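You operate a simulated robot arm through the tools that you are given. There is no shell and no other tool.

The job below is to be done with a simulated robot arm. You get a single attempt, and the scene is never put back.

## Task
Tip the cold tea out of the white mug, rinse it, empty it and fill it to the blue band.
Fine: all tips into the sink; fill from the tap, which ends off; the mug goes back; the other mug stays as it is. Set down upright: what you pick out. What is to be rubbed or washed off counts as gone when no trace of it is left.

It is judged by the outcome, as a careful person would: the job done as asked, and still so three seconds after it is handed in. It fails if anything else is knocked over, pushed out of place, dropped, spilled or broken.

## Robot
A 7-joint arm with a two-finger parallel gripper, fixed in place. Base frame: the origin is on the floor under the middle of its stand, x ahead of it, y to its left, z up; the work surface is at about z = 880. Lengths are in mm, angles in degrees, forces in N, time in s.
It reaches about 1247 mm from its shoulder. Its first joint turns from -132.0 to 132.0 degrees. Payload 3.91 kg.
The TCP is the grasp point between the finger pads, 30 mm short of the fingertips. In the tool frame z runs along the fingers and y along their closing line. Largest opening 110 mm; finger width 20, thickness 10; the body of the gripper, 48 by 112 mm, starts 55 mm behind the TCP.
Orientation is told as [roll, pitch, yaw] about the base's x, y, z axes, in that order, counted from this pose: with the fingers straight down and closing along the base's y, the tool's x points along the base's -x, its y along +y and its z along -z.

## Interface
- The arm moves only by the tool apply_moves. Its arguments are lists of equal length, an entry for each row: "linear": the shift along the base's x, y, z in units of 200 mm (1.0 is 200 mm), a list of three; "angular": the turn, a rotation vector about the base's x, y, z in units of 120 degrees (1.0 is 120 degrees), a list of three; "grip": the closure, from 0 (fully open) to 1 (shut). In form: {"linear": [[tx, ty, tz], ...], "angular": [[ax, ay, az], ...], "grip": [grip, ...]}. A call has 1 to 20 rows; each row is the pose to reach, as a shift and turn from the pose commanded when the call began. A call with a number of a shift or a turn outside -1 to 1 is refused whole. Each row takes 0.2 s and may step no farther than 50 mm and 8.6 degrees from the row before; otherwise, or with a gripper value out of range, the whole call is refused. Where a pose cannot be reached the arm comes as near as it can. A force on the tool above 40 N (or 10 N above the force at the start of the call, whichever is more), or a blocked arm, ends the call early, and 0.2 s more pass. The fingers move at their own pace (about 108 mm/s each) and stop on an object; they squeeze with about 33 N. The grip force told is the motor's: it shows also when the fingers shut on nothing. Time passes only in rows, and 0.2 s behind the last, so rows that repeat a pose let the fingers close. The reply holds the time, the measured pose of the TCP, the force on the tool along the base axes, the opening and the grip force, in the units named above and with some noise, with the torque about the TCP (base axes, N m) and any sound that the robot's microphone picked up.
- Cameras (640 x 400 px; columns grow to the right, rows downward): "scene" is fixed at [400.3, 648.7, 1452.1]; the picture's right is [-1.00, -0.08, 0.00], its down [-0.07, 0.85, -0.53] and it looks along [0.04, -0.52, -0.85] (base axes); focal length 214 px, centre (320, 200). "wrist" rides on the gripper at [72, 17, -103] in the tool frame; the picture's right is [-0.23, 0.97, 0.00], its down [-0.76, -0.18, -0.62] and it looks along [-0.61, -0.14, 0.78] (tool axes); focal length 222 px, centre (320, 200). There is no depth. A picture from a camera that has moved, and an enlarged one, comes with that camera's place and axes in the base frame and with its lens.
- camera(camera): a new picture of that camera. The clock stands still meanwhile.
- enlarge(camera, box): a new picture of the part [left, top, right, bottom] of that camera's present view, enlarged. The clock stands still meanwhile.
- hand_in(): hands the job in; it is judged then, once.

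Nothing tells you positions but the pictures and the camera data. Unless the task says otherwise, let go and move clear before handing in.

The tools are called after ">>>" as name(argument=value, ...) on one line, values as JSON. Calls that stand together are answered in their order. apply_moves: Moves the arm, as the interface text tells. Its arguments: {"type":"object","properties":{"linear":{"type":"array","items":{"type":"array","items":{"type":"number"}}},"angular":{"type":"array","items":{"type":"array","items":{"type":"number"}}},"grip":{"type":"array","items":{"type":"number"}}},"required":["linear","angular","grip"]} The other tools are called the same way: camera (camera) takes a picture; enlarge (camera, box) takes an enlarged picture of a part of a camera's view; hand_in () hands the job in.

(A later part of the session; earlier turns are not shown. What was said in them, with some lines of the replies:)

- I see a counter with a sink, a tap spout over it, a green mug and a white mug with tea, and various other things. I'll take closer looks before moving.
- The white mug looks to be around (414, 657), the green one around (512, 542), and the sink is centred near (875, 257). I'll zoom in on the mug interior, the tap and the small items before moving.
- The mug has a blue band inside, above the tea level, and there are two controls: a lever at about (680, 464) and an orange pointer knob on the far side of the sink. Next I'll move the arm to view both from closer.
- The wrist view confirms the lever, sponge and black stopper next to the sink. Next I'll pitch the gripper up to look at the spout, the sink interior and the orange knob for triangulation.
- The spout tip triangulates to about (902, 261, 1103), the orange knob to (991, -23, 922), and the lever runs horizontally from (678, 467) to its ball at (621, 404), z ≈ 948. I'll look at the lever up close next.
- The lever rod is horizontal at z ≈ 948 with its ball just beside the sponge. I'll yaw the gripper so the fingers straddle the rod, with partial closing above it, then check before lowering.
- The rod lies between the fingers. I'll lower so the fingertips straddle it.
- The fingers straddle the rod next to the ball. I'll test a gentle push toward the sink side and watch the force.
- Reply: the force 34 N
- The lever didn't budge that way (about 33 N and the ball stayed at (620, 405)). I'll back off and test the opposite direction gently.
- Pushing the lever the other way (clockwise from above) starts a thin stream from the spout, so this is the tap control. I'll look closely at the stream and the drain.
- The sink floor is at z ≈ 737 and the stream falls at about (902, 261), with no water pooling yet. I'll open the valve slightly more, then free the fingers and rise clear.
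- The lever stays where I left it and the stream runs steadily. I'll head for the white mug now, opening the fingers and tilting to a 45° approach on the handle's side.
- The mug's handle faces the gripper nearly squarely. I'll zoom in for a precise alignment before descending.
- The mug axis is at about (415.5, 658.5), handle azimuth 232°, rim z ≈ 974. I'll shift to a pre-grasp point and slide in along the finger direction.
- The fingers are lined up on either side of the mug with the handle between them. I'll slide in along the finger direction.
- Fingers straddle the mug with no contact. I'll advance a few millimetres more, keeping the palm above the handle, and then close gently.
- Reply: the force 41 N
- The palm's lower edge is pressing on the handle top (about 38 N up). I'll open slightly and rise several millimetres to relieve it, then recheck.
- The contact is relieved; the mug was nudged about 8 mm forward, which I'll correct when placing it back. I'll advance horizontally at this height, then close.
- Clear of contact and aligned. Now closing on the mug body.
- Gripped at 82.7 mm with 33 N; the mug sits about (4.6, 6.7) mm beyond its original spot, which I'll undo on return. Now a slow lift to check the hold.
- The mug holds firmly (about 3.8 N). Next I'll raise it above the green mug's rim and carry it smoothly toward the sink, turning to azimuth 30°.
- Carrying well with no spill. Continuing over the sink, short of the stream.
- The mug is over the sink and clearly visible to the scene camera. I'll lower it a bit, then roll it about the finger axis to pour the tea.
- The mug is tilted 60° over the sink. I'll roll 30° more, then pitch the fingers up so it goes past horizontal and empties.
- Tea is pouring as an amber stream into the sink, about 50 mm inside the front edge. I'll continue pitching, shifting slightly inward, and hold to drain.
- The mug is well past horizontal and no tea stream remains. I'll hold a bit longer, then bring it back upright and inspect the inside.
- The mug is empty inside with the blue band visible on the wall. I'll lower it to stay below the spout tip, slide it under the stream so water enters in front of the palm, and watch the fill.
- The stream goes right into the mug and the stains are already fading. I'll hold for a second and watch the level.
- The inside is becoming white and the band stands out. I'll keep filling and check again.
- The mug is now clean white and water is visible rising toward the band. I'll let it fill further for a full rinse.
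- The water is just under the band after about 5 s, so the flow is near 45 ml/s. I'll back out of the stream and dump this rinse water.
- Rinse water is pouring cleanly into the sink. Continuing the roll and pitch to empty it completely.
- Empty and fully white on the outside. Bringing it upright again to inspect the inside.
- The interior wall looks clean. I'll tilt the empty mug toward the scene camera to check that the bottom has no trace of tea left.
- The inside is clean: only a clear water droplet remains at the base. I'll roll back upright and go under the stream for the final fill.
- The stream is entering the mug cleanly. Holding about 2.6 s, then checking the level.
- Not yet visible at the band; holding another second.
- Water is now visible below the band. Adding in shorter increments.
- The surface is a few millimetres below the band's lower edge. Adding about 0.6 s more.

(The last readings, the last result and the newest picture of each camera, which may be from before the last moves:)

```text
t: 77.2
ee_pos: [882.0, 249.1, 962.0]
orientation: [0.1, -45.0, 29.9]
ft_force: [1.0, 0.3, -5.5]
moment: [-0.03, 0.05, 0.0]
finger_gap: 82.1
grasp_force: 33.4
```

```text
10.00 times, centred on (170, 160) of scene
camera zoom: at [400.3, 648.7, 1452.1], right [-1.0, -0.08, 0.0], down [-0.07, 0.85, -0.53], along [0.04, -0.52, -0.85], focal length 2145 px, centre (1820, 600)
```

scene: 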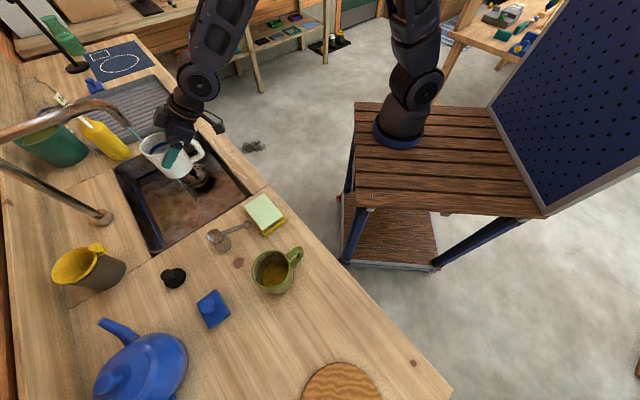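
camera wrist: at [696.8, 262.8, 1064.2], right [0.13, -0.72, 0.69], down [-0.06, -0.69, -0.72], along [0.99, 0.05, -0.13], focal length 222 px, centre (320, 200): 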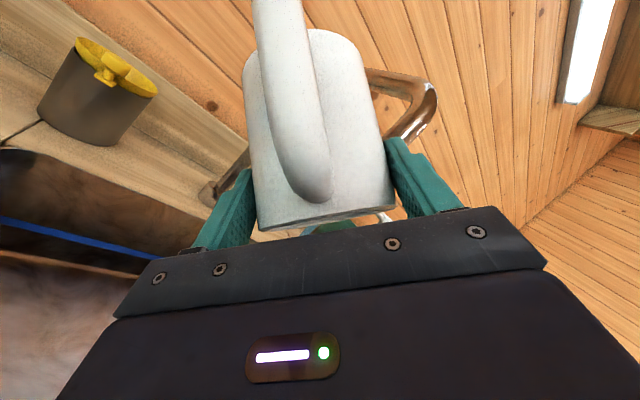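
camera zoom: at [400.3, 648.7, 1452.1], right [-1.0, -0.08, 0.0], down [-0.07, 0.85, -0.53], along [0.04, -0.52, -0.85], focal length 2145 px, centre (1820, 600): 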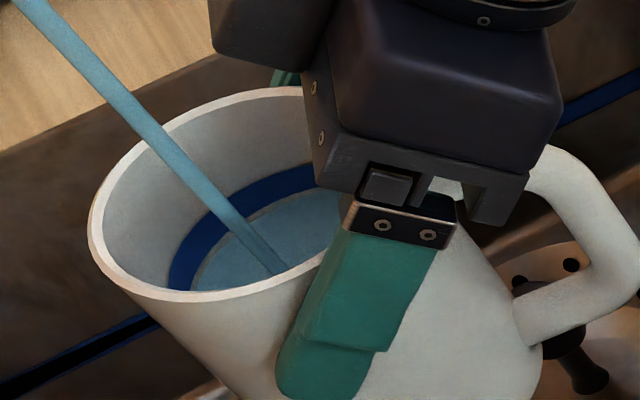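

The surface has just reached the band's lower edge, rising about 6 mm/s. I'll hold 0.4 s more, then move smartly out of the stream.

>>> apply_moves(linear=[[0, 0, 0], [0, 0, 0], [-0.15, -0.087, 0], [-0.23, -0.133, 0], [-0.27, -0.156, 0], [-0.28, -0.16, 0]], angular=[[0, 0, 0], [0, 0, 0], [0, 0, 0], [0, 0, 0], [0, 0, 0], [0, 0, 0]], grip=[0.4, 0.4, 0.4, 0.4, 0.4, 0.4])

>>> camera(camera="scene")

>>> enlarge(camera="scene", box=[150, 130, 220, 190])

```text
t: 78.6
ee_pos: [826.6, 219.1, 963.3]
orientation: [0.1, -45.0, 29.9]
ft_force: [0.1, 0.7, -6.7]
moment: [-0.04, 0.03, -0.02]
finger_gap: 82.1
grasp_force: 33.3
```

```text
taken
```

scene: 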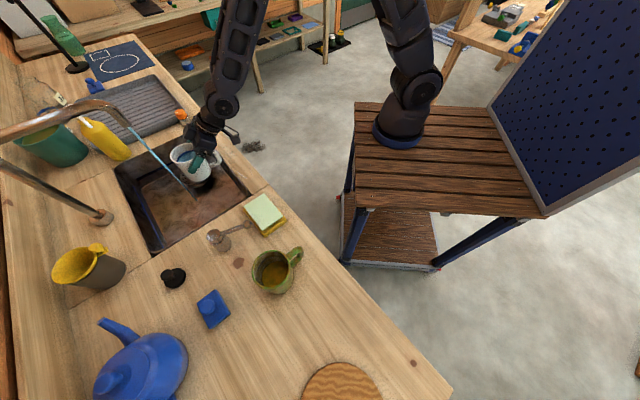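

```text
6.67 times, centred on (185, 160) of scene
camera zoom: at [400.3, 648.7, 1452.1], right [-1.0, -0.08, 0.0], down [-0.07, 0.85, -0.53], along [0.04, -0.52, -0.85], focal length 1430 px, centre (1220, 467)
```

zoom: 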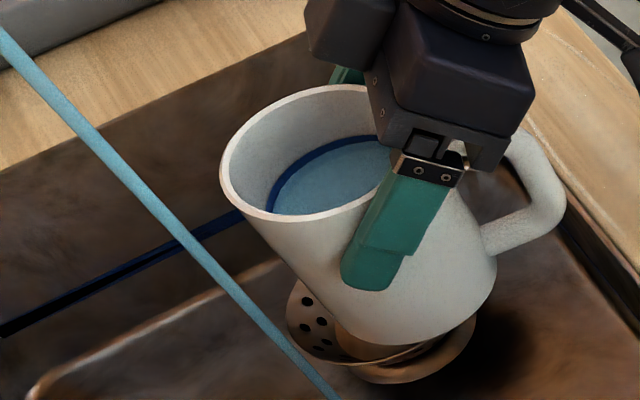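

>>> enlarge(camera="scene", box=[170, 138, 200, 163])

```text
16.00 times, centred on (185, 150) of scene
camera zoom: at [400.3, 648.7, 1452.1], right [-1.0, -0.08, 0.0], down [-0.07, 0.85, -0.53], along [0.04, -0.52, -0.85], focal length 3432 px, centre (2480, 992)
```

zoom: 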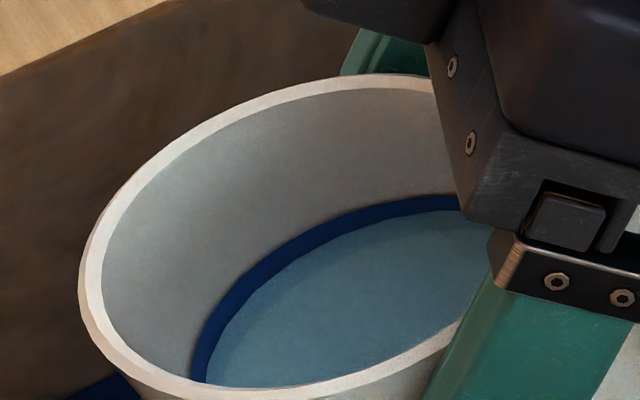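

The level now sits within the blue band, about mid-height. I'll lift smoothly and carry the mug back.

>>> apply_moves(linear=[[0, 0, 0.03], [0, 0, 0.09], [0, 0, 0.17], [0, 0, 0.26], [0, 0, 0.36], [0, 0, 0.46], [-0.02, 0.02, 0.55], [-0.06, 0.065, 0.62], [-0.12, 0.13, 0.67], [-0.19, 0.205, 0.685], [-0.27, 0.29, 0.685], [-0.35, 0.375, 0.685], [-0.43, 0.46, 0.685], [-0.51, 0.545, 0.685], [-0.59, 0.63, 0.685], [-0.67, 0.715, 0.685], [-0.75, 0.8, 0.685], [-0.82, 0.875, 0.685], [-0.87, 0.93, 0.685], [-0.9, 0.96, 0.685]], angular=[[0, 0, 0], [0, 0, 0], [0, 0, 0], [0, 0, 0], [0, 0, 0], [0, 0, 0], [0, 0, 0], [0, 0, 0], [0, 0, 0], [0, 0, 0], [0, 0, 0], [0, 0, 0], [0, 0, 0], [0, 0, 0], [0, 0, 0], [0, 0, 0], [0, 0, 0], [0, 0, 0], [0, 0, 0], [0, 0, 0]], grip=[0.4, 0.4, 0.4, 0.4, 0.4, 0.4, 0.4, 0.4, 0.4, 0.4, 0.4, 0.4, 0.4, 0.4, 0.4, 0.4, 0.4, 0.4, 0.4, 0.4])

>>> camera(camera="scene")

>>> enlarge(camera="scene", box=[160, 140, 280, 240])

```text
t: 82.8
ee_pos: [647.8, 409.6, 1099.2]
orientation: [0.1, -45.0, 30.0]
ft_force: [0.3, -1.4, -5.1]
moment: [-0.01, 0.05, 0.0]
finger_gap: 82.3
grasp_force: 32.6
```

```text
taken
```

scene: 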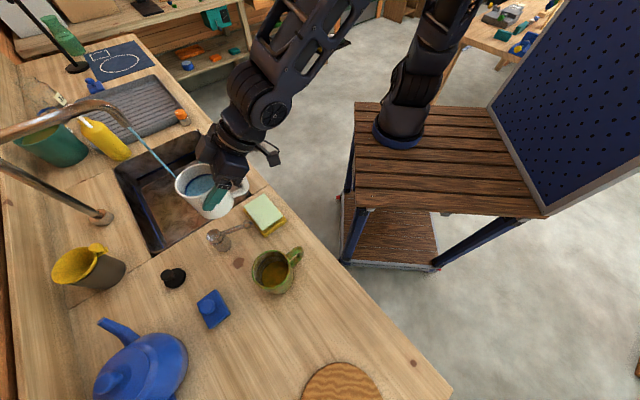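

```text
4.00 times, centred on (220, 190) of scene
camera zoom: at [400.3, 648.7, 1452.1], right [-1.0, -0.08, 0.0], down [-0.07, 0.85, -0.53], along [0.04, -0.52, -0.85], focal length 858 px, centre (720, 240)
```

zoom: 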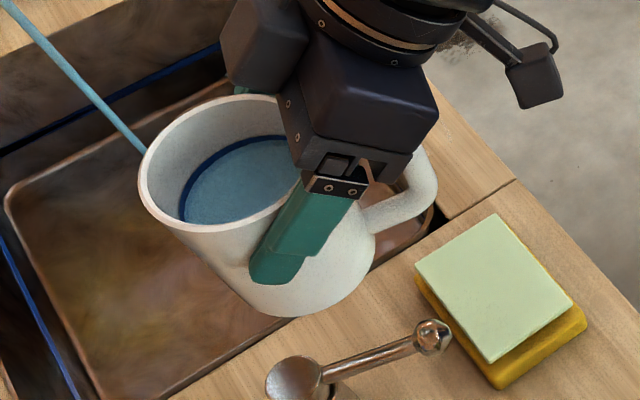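

The level is steady within the band. Continuing back over the counter with a smooth yaw to the original heading.

>>> apply_moves(linear=[[-0.02, 0.02, 0], [-0.06, 0.06, 0], [-0.12, 0.125, 0], [-0.19, 0.2, 0], [-0.27, 0.28, 0], [-0.35, 0.365, 0], [-0.43, 0.45, 0], [-0.51, 0.535, 0], [-0.59, 0.62, 0], [-0.67, 0.705, 0], [-0.75, 0.79, 0], [-0.83, 0.87, 0], [-0.89, 0.935, 0], [-0.93, 0.98, 0], [-0.95, 1.0, 0]], angular=[[0, 0, 0.003], [0, 0, 0.01], [0, 0, 0.02], [0, 0, 0.035], [0, 0, 0.05], [0, 0, 0.065], [0, 0, 0.08], [0, 0, 0.095], [0, 0, 0.11], [0, 0, 0.125], [0, 0, 0.14], [0, 0, 0.155], [0, 0, 0.17], [0, 0, 0.18], [0, 0, 0.1833]], grip=[0.4, 0.4, 0.4, 0.4, 0.4, 0.4, 0.4, 0.4, 0.4, 0.4, 0.4, 0.4, 0.4, 0.4, 0.4])

>>> camera(camera="scene")

>>> camera(camera="wrist")

```text
t: 86.0
ee_pos: [456.8, 610.8, 1099.5]
orientation: [0.1, -45.0, 51.9]
ft_force: [-0.4, 0.4, -5.5]
moment: [-0.04, 0.04, 0.0]
finger_gap: 82.1
grasp_force: 32.8
```

```text
taken
```

scene: 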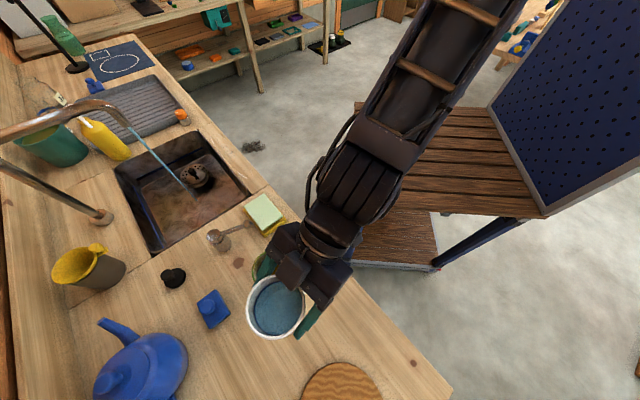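

```text
taken
camera wrist: at [367.2, 522.1, 1121.2], right [-0.67, 0.73, 0.16], down [0.2, -0.03, 0.98], along [0.72, 0.69, -0.12], focal length 222 px, centre (320, 200)
```

wrist: 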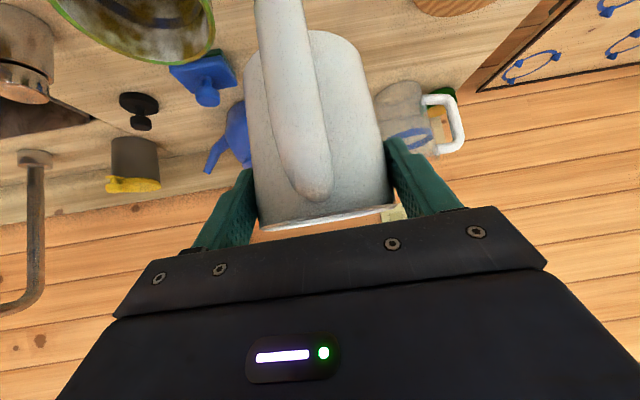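

Everything is steady. I'll move above the original spot, then descend slowly, stopping short of the counter.

>>> apply_moves(linear=[[-0.03, 0.025, 0], [-0.09, 0.08, 0], [-0.155, 0.135, -0.02], [-0.21, 0.18, -0.08], [-0.232, 0.201, -0.16], [-0.232, 0.201, -0.25], [-0.232, 0.201, -0.34], [-0.232, 0.201, -0.43], [-0.232, 0.201, -0.51], [-0.232, 0.201, -0.57], [-0.232, 0.201, -0.605], [-0.232, 0.201, -0.62]], angular=[[0, 0, 0], [0, 0, 0], [0, 0, 0], [0, 0, 0], [0, 0, 0], [0, 0, 0], [0, 0, 0], [0, 0, 0], [0, 0, 0], [0, 0, 0], [0, 0, 0], [0, 0, 0]], grip=[0.4, 0.4, 0.4, 0.4, 0.4, 0.4, 0.4, 0.4, 0.4, 0.4, 0.4, 0.4])

>>> enlarge(camera="scene", box=[250, 240, 410, 380])

>>> camera(camera="wrist")

```text
t: 88.6
ee_pos: [410.1, 649.6, 975.5]
orientation: [0.1, -45.0, 51.8]
ft_force: [0.1, 0.1, -4.9]
moment: [-0.04, 0.03, -0.02]
finger_gap: 82.6
grasp_force: 33.5
```

```text
2.86 times, centred on (330, 310) of scene
camera zoom: at [400.3, 648.7, 1452.1], right [-1.0, -0.08, 0.0], down [-0.07, 0.85, -0.53], along [0.04, -0.52, -0.85], focal length 613 px, centre (291, -114)
```

zoom: 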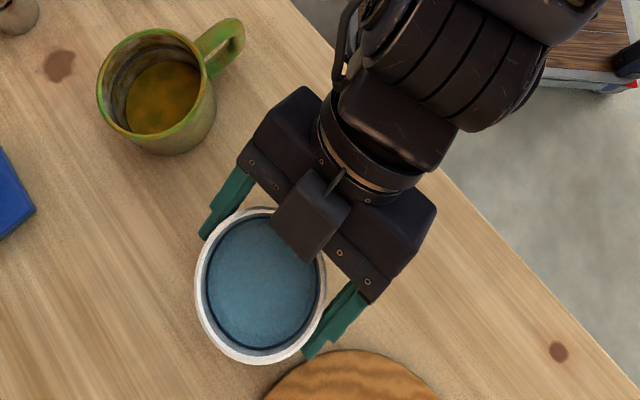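

```text
taken
camera wrist: at [320.6, 561.1, 997.3], right [-0.67, 0.73, 0.16], down [0.2, -0.03, 0.98], along [0.72, 0.69, -0.12], focal length 222 px, centre (320, 200)
```

wrist: 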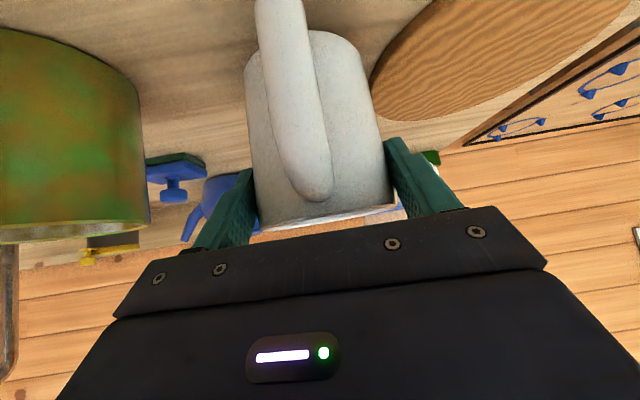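

Hovering about 19 mm above the counter, within 3–4 mm of the original position. I'll trim that offset and lower gently.

>>> apply_moves(linear=[[-0.004, -0.005, -0.015], [-0.0075, -0.01, -0.04], [-0.0075, -0.01, -0.065], [-0.0075, -0.01, -0.08], [-0.0075, -0.01, -0.0875]], angular=[[0, 0, 0], [0, 0, 0], [0, 0, 0], [0, 0, 0], [0, 0, 0]], grip=[0.4, 0.4, 0.4, 0.4, 0.4])

>>> camera(camera="wrist")

```text
t: 89.8
ee_pos: [410.3, 648.7, 959.5]
orientation: [0.1, -45.1, 51.9]
ft_force: [-0.5, -5.0, 8.6]
moment: [-0.42, 0.37, 0.13]
finger_gap: 82.4
grasp_force: 32.7
```

```text
taken
camera wrist: at [320.0, 560.6, 980.9], right [-0.67, 0.73, 0.16], down [0.2, -0.03, 0.98], along [0.72, 0.69, -0.12], focal length 222 px, centre (320, 200)
```

wrist: 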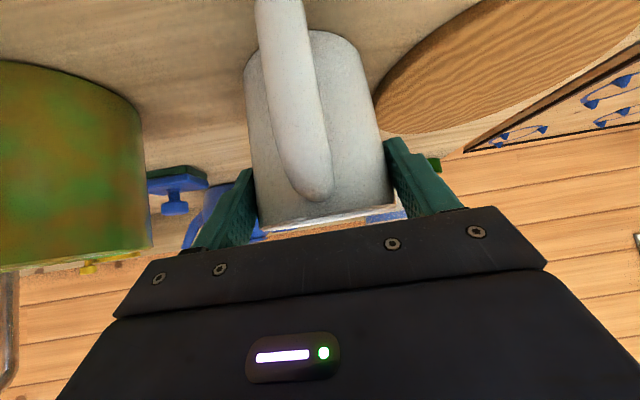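

The handle-side bottom edge has touched first (about 13 N), so the mug leans slightly back in the grip. I'll ease up 1 mm and correct the pitch by a degree or two before releasing.

>>> apply_moves(linear=[[0, 0, 0.006], [0, 0, 0.006], [0, 0, 0.006]], angular=[[0, 0, 0], [-0.006, 0.0047, 0], [-0.01, 0.0078, 0]], grip=[0.4, 0.4, 0.4])

>>> enlarge(camera="wrist", box=[180, 0, 460, 260])

```text
t: 90.6
ee_pos: [410.0, 647.7, 958.1]
orientation: [0.1, -43.6, 52.0]
ft_force: [-1.5, 3.6, 2.8]
moment: [0.59, 0.01, 0.05]
finger_gap: 82.2
grasp_force: 33.1
```

```text
1.54 times, centred on (320, 130) of wrist
camera zoom: at [320.5, 560.5, 984.6], right [-0.67, 0.73, 0.16], down [0.22, -0.01, 0.98], along [0.71, 0.68, -0.15], focal length 342 px, centre (320, 308)
```

zoom: 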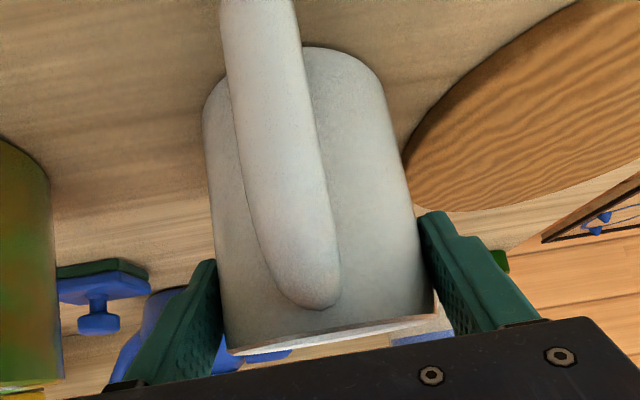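

Now the front edge touches instead, so the true tilt is about half that. I'll split the difference, then open the fingers gradually.

>>> apply_moves(linear=[[0, 0, 0], [0, 0, -0.001], [0, 0, -0.001]], angular=[[0.003, -0.0023, 0], [0.005, -0.0039, 0], [0.005, -0.0039, 0]], grip=[0.4, 0.4, 0.4])

>>> enlarge(camera="scene", box=[250, 240, 410, 380])

```text
t: 91.4
ee_pos: [409.3, 646.6, 958.2]
orientation: [0.0, -44.2, 51.9]
ft_force: [-0.4, 1.1, -2.9]
moment: [0.1, 0.18, -0.01]
finger_gap: 82.4
grasp_force: 32.4
```

```text
2.86 times, centred on (330, 310) of scene
camera zoom: at [400.3, 648.7, 1452.1], right [-1.0, -0.08, 0.0], down [-0.07, 0.85, -0.53], along [0.04, -0.52, -0.85], focal length 613 px, centre (291, -114)
```

zoom: 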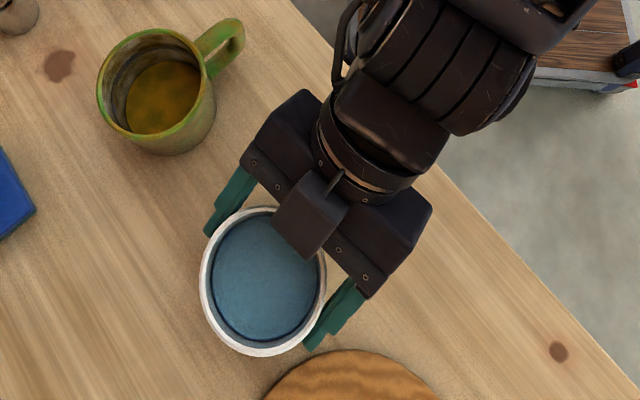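

Contact is now light (about 2 N) and the mug is within about 3 mm of its original place. Releasing gradually.

>>> apply_moves(linear=[[0, 0, -0.001], [0, 0, -0.001], [0, 0, -0.001], [0, 0, -0.001], [0, 0, -0.001], [0, 0, -0.001]], angular=[[0, 0, 0], [0, 0, 0], [0, 0, 0], [0, 0, 0], [0, 0, 0], [0, 0, 0]], grip=[0.25, 0.24, 0.22, 0.18, 0.12, 0.06])

>>> enlarge(camera="scene", box=[250, 240, 410, 380])

>>> enlarge(camera="wrist", box=[180, 0, 460, 260])

```text
t: 92.8
ee_pos: [409.1, 647.9, 958.3]
orientation: [0.1, -44.2, 51.9]
ft_force: [0.6, -0.4, -0.5]
moment: [-0.02, 0.03, -0.01]
finger_gap: 103.3
grasp_force: 0.1
```

```text
2.86 times, centred on (330, 310) of scene
camera zoom: at [400.3, 648.7, 1452.1], right [-1.0, -0.08, 0.0], down [-0.07, 0.85, -0.53], along [0.04, -0.52, -0.85], focal length 613 px, centre (291, -114)
```

zoom: 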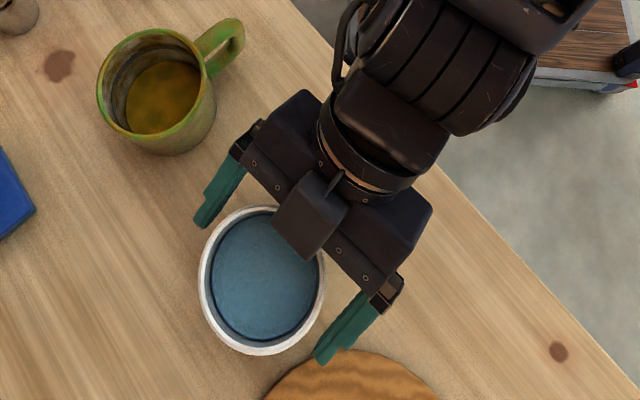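

```text
1.54 times, centred on (320, 130) of wrist
camera zoom: at [319.9, 559.2, 982.9], right [-0.67, 0.73, 0.16], down [0.21, -0.02, 0.98], along [0.72, 0.68, -0.14], focal length 342 px, centre (320, 308)
```

zoom: 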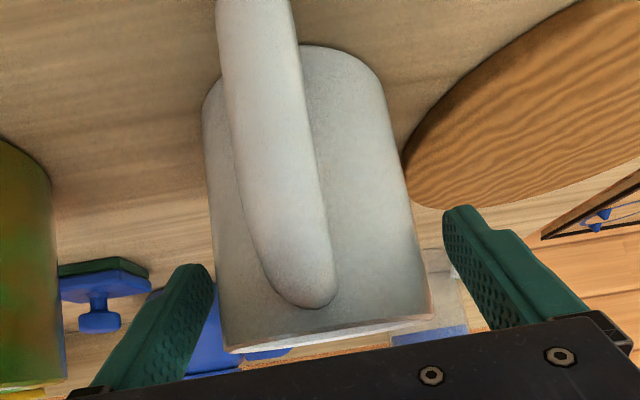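

Released cleanly; the mug stands upright. I'll open fully and retreat up and back along the finger axis.

>>> apply_moves(linear=[[0, 0, 0], [0, 0, 0.02], [-0.03, -0.04, 0.07], [-0.07, -0.09, 0.13], [-0.12, -0.155, 0.21], [-0.18, -0.23, 0.3], [-0.24, -0.31, 0.4], [-0.27, -0.35, 0.55]], angular=[[0, 0, 0], [0, 0, 0], [0, 0, 0], [0, 0, 0], [0, 0, 0], [0, 0, 0], [0, 0, 0], [0, 0, 0]], grip=[0, 0, 0, 0, 0, 0, 0, 0])

>>> camera(camera="scene")

>>> enlarge(camera="scene", box=[270, 280, 370, 380])

>>> camera(camera="wrist")

```text
t: 94.6
ee_pos: [356.0, 578.9, 1069.7]
orientation: [0.1, -44.1, 52.0]
ft_force: [0.3, -0.3, -0.6]
moment: [-0.02, 0.0, -0.02]
finger_gap: 110.0
grasp_force: 0.1
```

```text
taken
```

scene: 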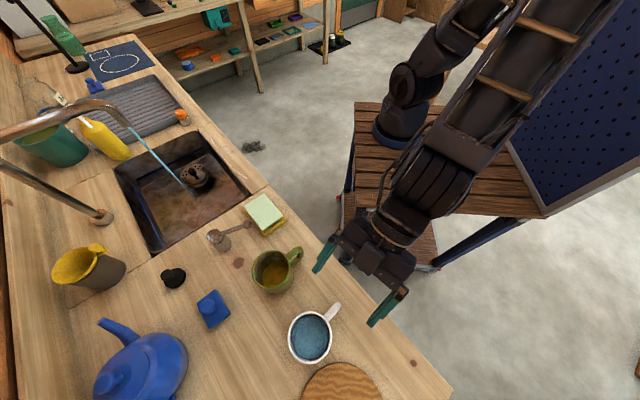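

```text
4.00 times, centred on (320, 330) of scene
camera zoom: at [400.3, 648.7, 1452.1], right [-1.0, -0.08, 0.0], down [-0.07, 0.85, -0.53], along [0.04, -0.52, -0.85], focal length 858 px, centre (320, -320)
```

zoom: 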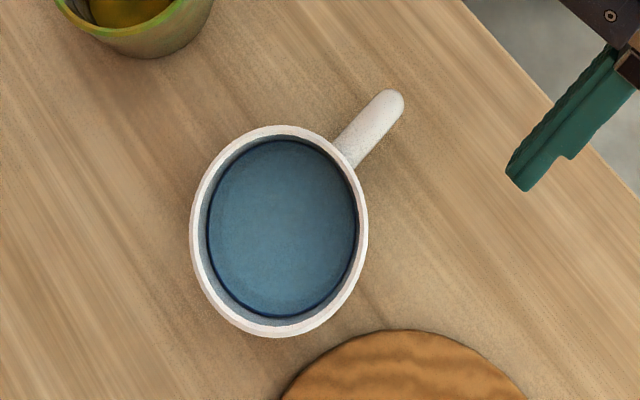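

```text
taken
camera wrist: at [266.5, 489.9, 1092.8], right [-0.67, 0.73, 0.16], down [0.21, -0.02, 0.98], along [0.72, 0.68, -0.14], focal length 222 px, centre (320, 200)
```

wrist: 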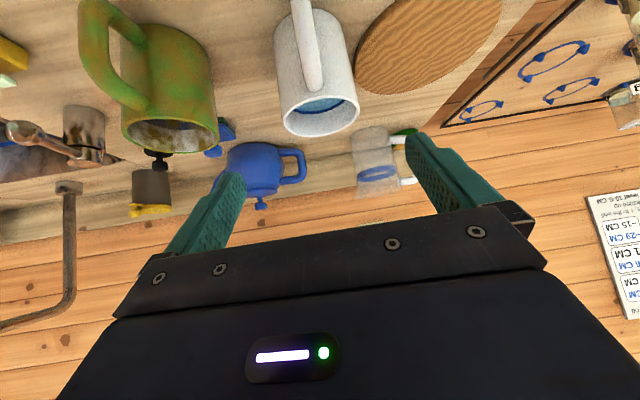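

The mug is back within 3 mm of where it stood, handle at the same angle. I'll check the level against the band from both cameras.

>>> enlarge(camera="wrist", box=[265, 70, 375, 145])

>>> enlarge(camera="scene", box=[285, 305, 335, 365])

```text
5.33 times, centred on (320, 108) of wrist
camera zoom: at [266.5, 489.9, 1092.8], right [-0.67, 0.73, 0.16], down [0.21, -0.02, 0.98], along [0.72, 0.68, -0.14], focal length 1185 px, centre (320, 693)
```

zoom: 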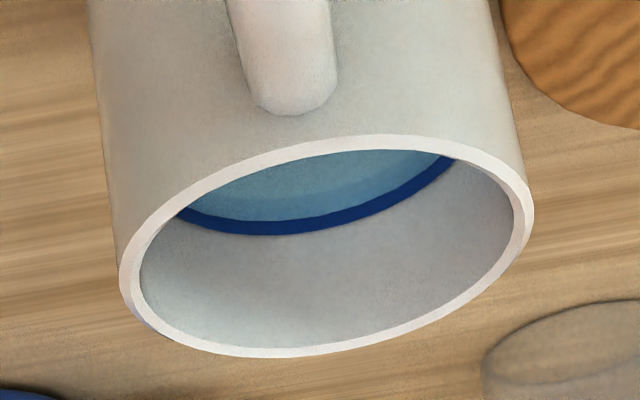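

```text
6.67 times, centred on (310, 335) of scene
camera zoom: at [400.3, 648.7, 1452.1], right [-1.0, -0.08, 0.0], down [-0.07, 0.85, -0.53], along [0.04, -0.52, -0.85], focal length 1430 px, centre (387, -700)
```

zoom: 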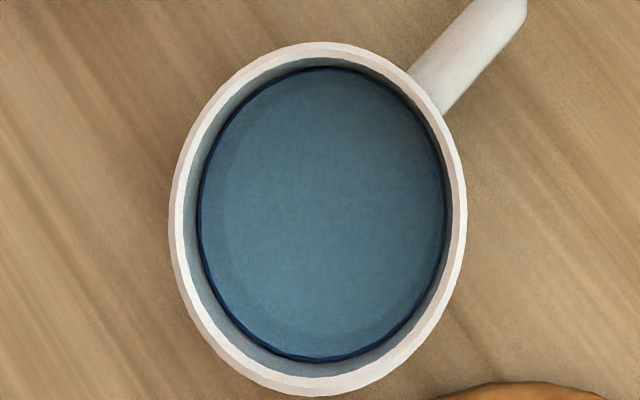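

The water is at mid-band and clear. Now to turn off the tap; first I'll look at the lever's current angle.

>>> enlarge(camera="scene", box=[190, 190, 290, 260])

>>> apply_moves(linear=[[0, 0, 0.02], [0, 0, 0.04], [0, 0, 0.06], [0, 0, 0.08], [0, 0, 0.1], [0, 0, 0.12]], angular=[[-0.0483, 0.0377, 0], [-0.0965, 0.0755, 0], [-0.1448, 0.1132, 0], [-0.1931, 0.1509, 0], [-0.2413, 0.1887, 0], [-0.2896, 0.2264, 0]], grip=[0, 0, 0, 0, 0, 0])

```text
5.71 times, centred on (240, 225) of scene
camera zoom: at [400.3, 648.7, 1452.1], right [-1.0, -0.08, 0.0], down [-0.07, 0.85, -0.53], along [0.04, -0.52, -0.85], focal length 1226 px, centre (777, 57)
```

zoom: 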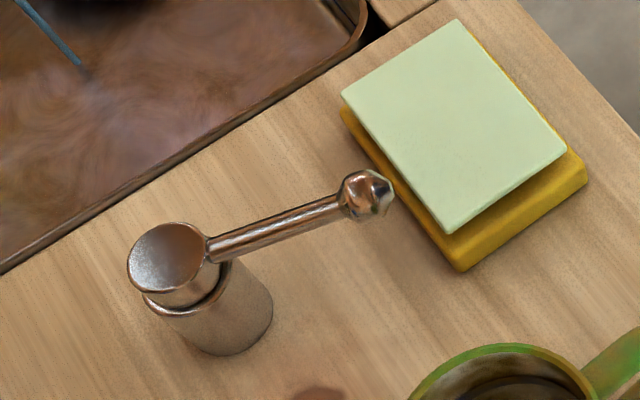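

```text
t: 96.0
ee_pos: [355.2, 577.6, 1092.9]
orientation: [-0.1, -0.1, 52.0]
ft_force: [-0.1, -0.4, 0.2]
moment: [0.0, 0.01, -0.02]
finger_gap: 110.0
grasp_force: 0.1
```

The lever points at azimuth 207° (opened about 20°), with its rod at about (622, 437.5) for a 65 mm radius. Moving above it with the fingers partly closed.

>>> apply_moves(linear=[[0.15, -0.08, 0], [0.35, -0.185, 0], [0.55, -0.29, 0], [0.75, -0.395, 0], [0.92, -0.485, 0], [1.0, -0.525, 0]], angular=[[0, 0, -0.015], [0, 0, -0.035], [0, 0, -0.055], [0, 0, -0.075], [0, 0, -0.09], [0, 0, -0.1]], grip=[0.1, 0.25, 0.4, 0.55, 0.62, 0.62])

>>> apply_moves(linear=[[0.12, -0.06, 0], [0.27, -0.145, 0], [0.334, -0.175, -0.04], [0.334, -0.175, -0.15], [0.334, -0.175, -0.26]], angular=[[0, 0, 0], [0, 0, 0], [0, 0, 0], [0, 0, 0], [0, 0, 0]], grip=[0.62, 0.62, 0.62, 0.62, 0.62])

>>> camera(camera="wrist")

>>> camera(camera="scene")

```text
t: 97.4
ee_pos: [557.3, 474.7, 1093.4]
orientation: [0.1, -0.2, 39.9]
ft_force: [-0.1, -0.6, -0.2]
moment: [-0.04, -0.03, 0.01]
finger_gap: 41.6
grasp_force: 0.0
```

```text
t: 98.6
ee_pos: [621.5, 439.7, 1040.6]
orientation: [0.1, -0.3, 39.9]
ft_force: [0.7, -0.2, 0.2]
moment: [0.0, 0.0, 0.0]
finger_gap: 41.8
grasp_force: 0.1
```

```text
taken
camera wrist: at [555.4, 403.1, 1144.5], right [-0.45, 0.89, 0.0], down [0.7, 0.35, 0.63], along [0.56, 0.28, -0.78], focal length 222 px, centre (320, 200)
```

wrist: 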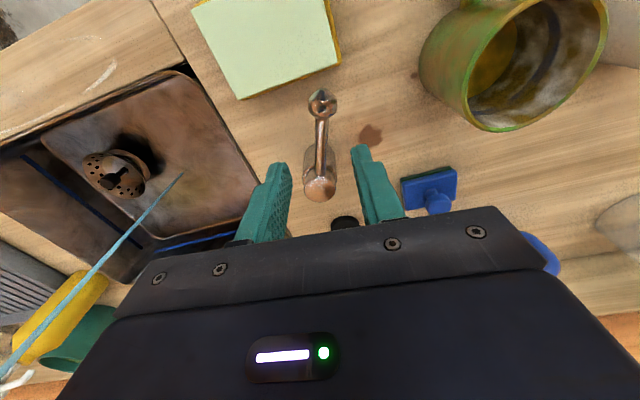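

```text
taken
```

scene: 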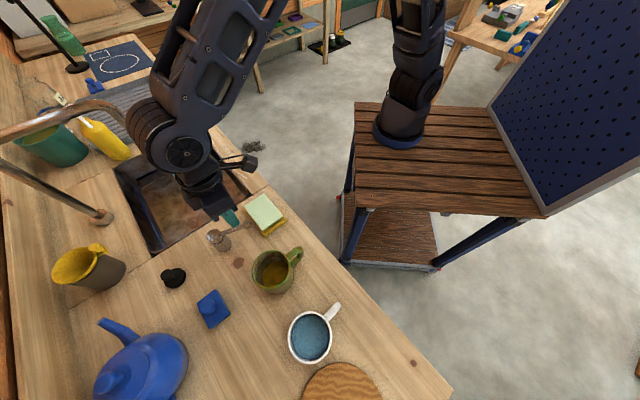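

The rod is between the fingers. Lowering to straddle it.

>>> apply_moves(linear=[[0, -0.004, -0.12], [0, -0.008, -0.24], [0, -0.01, -0.34], [0, -0.01, -0.415]], angular=[[0, 0, 0], [0, 0, 0], [0, 0, 0], [0, 0, 0]], grip=[0.62, 0.62, 0.62, 0.62])

>>> camera(camera="wrist")

```text
t: 99.6
ee_pos: [621.2, 436.4, 957.9]
orientation: [0.0, -0.2, 39.9]
ft_force: [0.6, -0.4, -0.5]
moment: [0.01, 0.02, 0.01]
finger_gap: 41.8
grasp_force: 0.1
```

```text
taken
camera wrist: at [555.4, 400.5, 1061.7], right [-0.45, 0.89, 0.0], down [0.7, 0.35, 0.63], along [0.56, 0.28, -0.78], focal length 222 px, centre (320, 200)
```

wrist: 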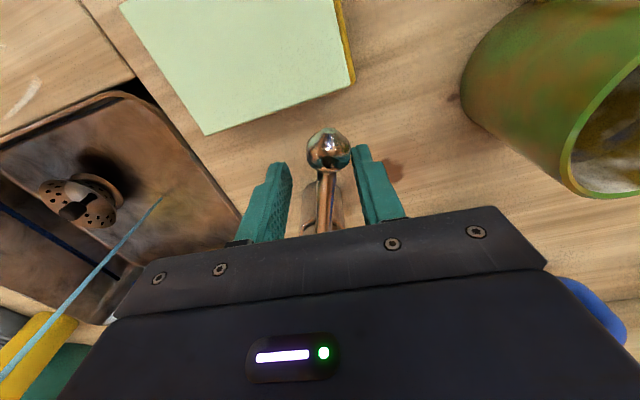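

Positioned. I'll push the lever back toward its stop in small steps, watching the force and the stream.

>>> apply_moves(linear=[[0.02, -0.025, 0], [0.04, -0.05, 0], [0.06, -0.072, 0], [0.075, -0.088, 0], [0.09, -0.103, 0], [0.103, -0.116, 0], [0.114, -0.127, 0], [0.124, -0.136, 0]], angular=[[0, 0, 0.01], [0, 0, 0.02], [0, 0, 0.03], [0, 0, 0.04], [0, 0, 0.05], [0, 0, 0.06], [0, 0, 0.065], [0, 0, 0.0667]], grip=[0.62, 0.62, 0.62, 0.62, 0.62, 0.62, 0.62, 0.62])

>>> camera(camera="wrist")

>>> camera(camera="scene")

```text
t: 101.4
ee_pos: [646.3, 410.8, 956.9]
orientation: [-0.1, -0.1, 47.9]
ft_force: [-7.3, 6.8, -2.9]
moment: [0.05, -0.05, -0.08]
finger_gap: 46.8
grasp_force: 5.3
```

```text
taken
camera wrist: at [585.9, 366.2, 1061.1], right [-0.57, 0.82, 0.0], down [0.64, 0.45, 0.62], along [0.51, 0.36, -0.78], focal length 222 px, centre (320, 200)
```

wrist: 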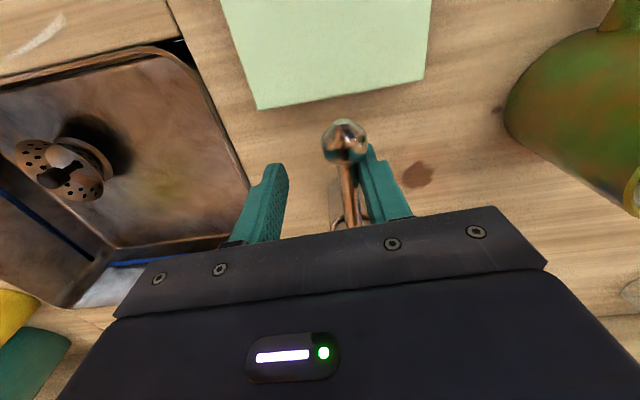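

```text
taken
```

scene: 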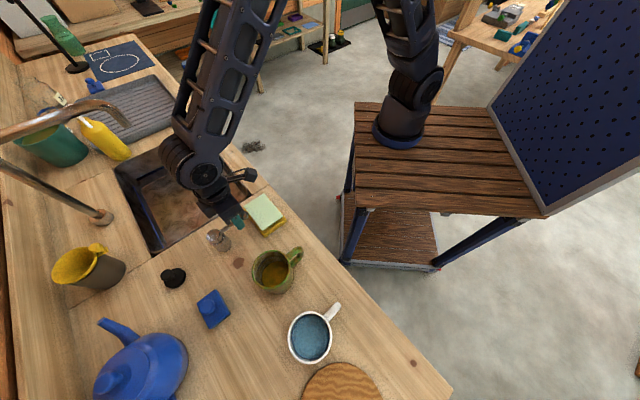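

The stream has stopped and the lever sits against its stop. I'll nudge 2 mm more to be sure, back the fingers off to centre, and rise clear.

>>> apply_moves(linear=[[0.004, -0.004, 0], [0.008, -0.008, 0], [0.008, -0.008, 0], [-0.02, 0.019, 0], [-0.045, 0.044, 0], [-0.045, 0.044, 0], [-0.045, 0.044, 0.08], [-0.045, 0.044, 0.25], [-0.045, 0.044, 0.45], [-0.045, 0.044, 0.65]], angular=[[0, 0, 0], [0, 0, 0], [0, 0, 0], [0, 0, 0], [0, 0, 0], [0, 0, 0], [0, 0, 0], [0, 0, 0], [0, 0, 0], [0, 0, 0]], grip=[0.62, 0.62, 0.62, 0.62, 0.62, 0.62, 0.62, 0.62, 0.62, 0.62])

>>> camera(camera="wrist")

>>> camera(camera="scene")

```text
t: 103.6
ee_pos: [637.0, 419.7, 1087.0]
orientation: [0.0, -0.1, 47.9]
ft_force: [-0.2, 0.3, 0.0]
moment: [-0.01, 0.0, 0.05]
finger_gap: 41.8
grasp_force: 0.2
```

```text
taken
camera wrist: at [576.5, 375.6, 1189.9], right [-0.57, 0.82, 0.0], down [0.64, 0.45, 0.62], along [0.51, 0.36, -0.78], focal length 222 px, centre (320, 200)
```

wrist: 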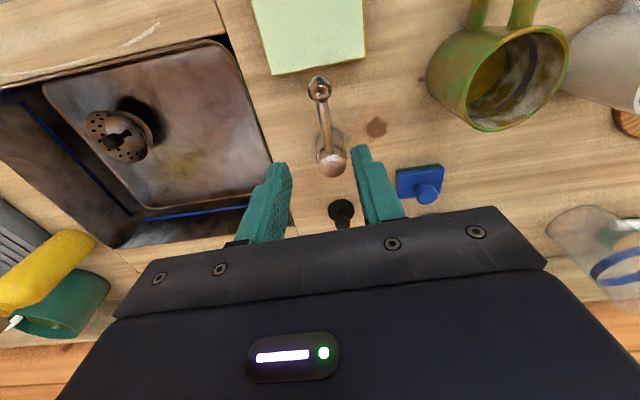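

```text
taken
```

scene: 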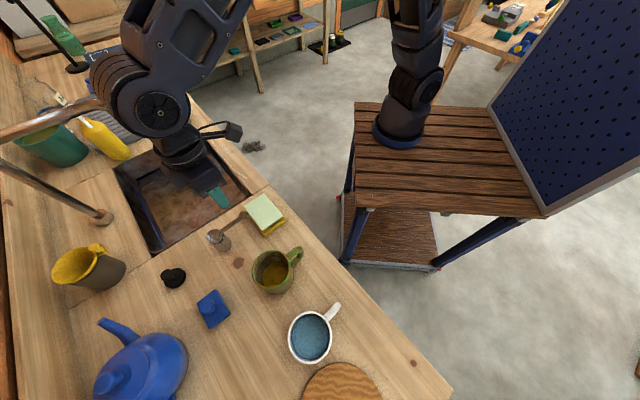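

The tap is off and the lever is back in its starting position. I'll retreat the arm clear and do a final check of everything.

>>> apply_moves(linear=[[-0.1, -0.03, 0.1], [-0.25, -0.08, 0.25], [-0.42, -0.13, 0.4], [-0.6, -0.18, 0.5], [-0.78, -0.23, 0.6], [-0.95, -0.28, 0.65], [-1.0, -0.3, 0.65]], angular=[[0, 0, 0], [0, 0, 0], [0, 0, 0], [0, 0, 0], [0, 0, 0], [0, 0, 0], [0, 0, 0]], grip=[0.5, 0.4, 0.3, 0.2, 0.1, 0, 0])

>>> camera(camera="scene")

>>> enlarge(camera="scene", box=[60, 80, 280, 270])

>>> enlarge(camera="scene", box=[270, 280, 370, 380])

```text
t: 105.2
ee_pos: [436.6, 356.7, 1219.3]
orientation: [-0.1, -0.1, 47.9]
ft_force: [1.5, 0.4, 0.6]
moment: [-0.03, 0.01, 0.04]
finger_gap: 110.2
grasp_force: 0.1
```

```text
taken
```

scene: 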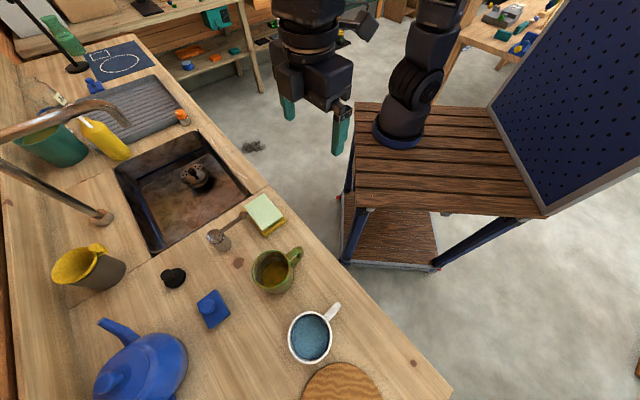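

```text
2.11 times, centred on (170, 175) of scene
camera zoom: at [400.3, 648.7, 1452.1], right [-1.0, -0.08, 0.0], down [-0.07, 0.85, -0.53], along [0.04, -0.52, -0.85], focal length 452 px, centre (636, 253)
```

zoom: 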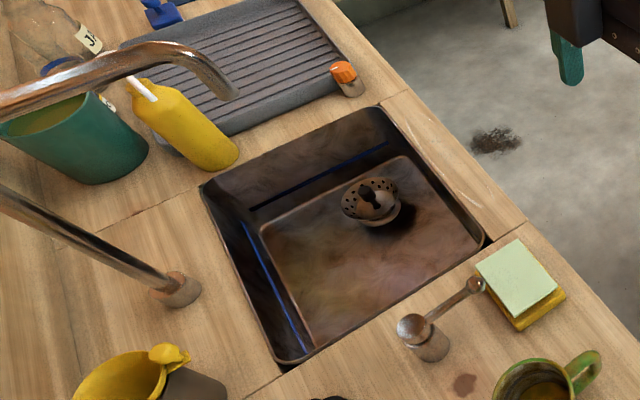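

```text
4.00 times, centred on (320, 330) of scene
camera zoom: at [400.3, 648.7, 1452.1], right [-1.0, -0.08, 0.0], down [-0.07, 0.85, -0.53], along [0.04, -0.52, -0.85], focal length 858 px, centre (320, -320)
```

zoom: 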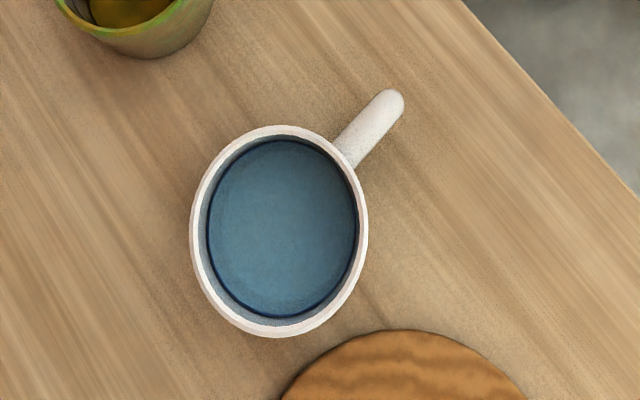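

The mug is back in its spot, clean and filled to mid-band. The tap is off with the lever closed, the sink is empty, the green mug still holds its tea, and nothing else has moved. Handing in now.

>>> hand_in()

```text
The job is handed in.
```

The white mug is emptied, rinsed, refilled to about the middle of the blue band and back within about 3 mm of its original spot. It stands upright with the handle at its original angle.

- **Tea and rinse:** I poured both the cold tea and the rinse water into the sink. After emptying the rinse I looked inside. The walls and bottom showed no tea, only one clear drop of water.
- **Tap:** It was left running, draining normally, while I did the pouring and filling. It is now off, with the lever back against its stop and no water coming out.
- **Other things:** The green mug still holds its tea. I saw nothing else moved or spilled in the final pictures.
- **One slip:** While gripping the mug I pressed on its handle briefly and pushed it about 8 mm forward. I corrected for that when setting it back down.

I handed the job in with the arm clear of the counter and the gripper open.
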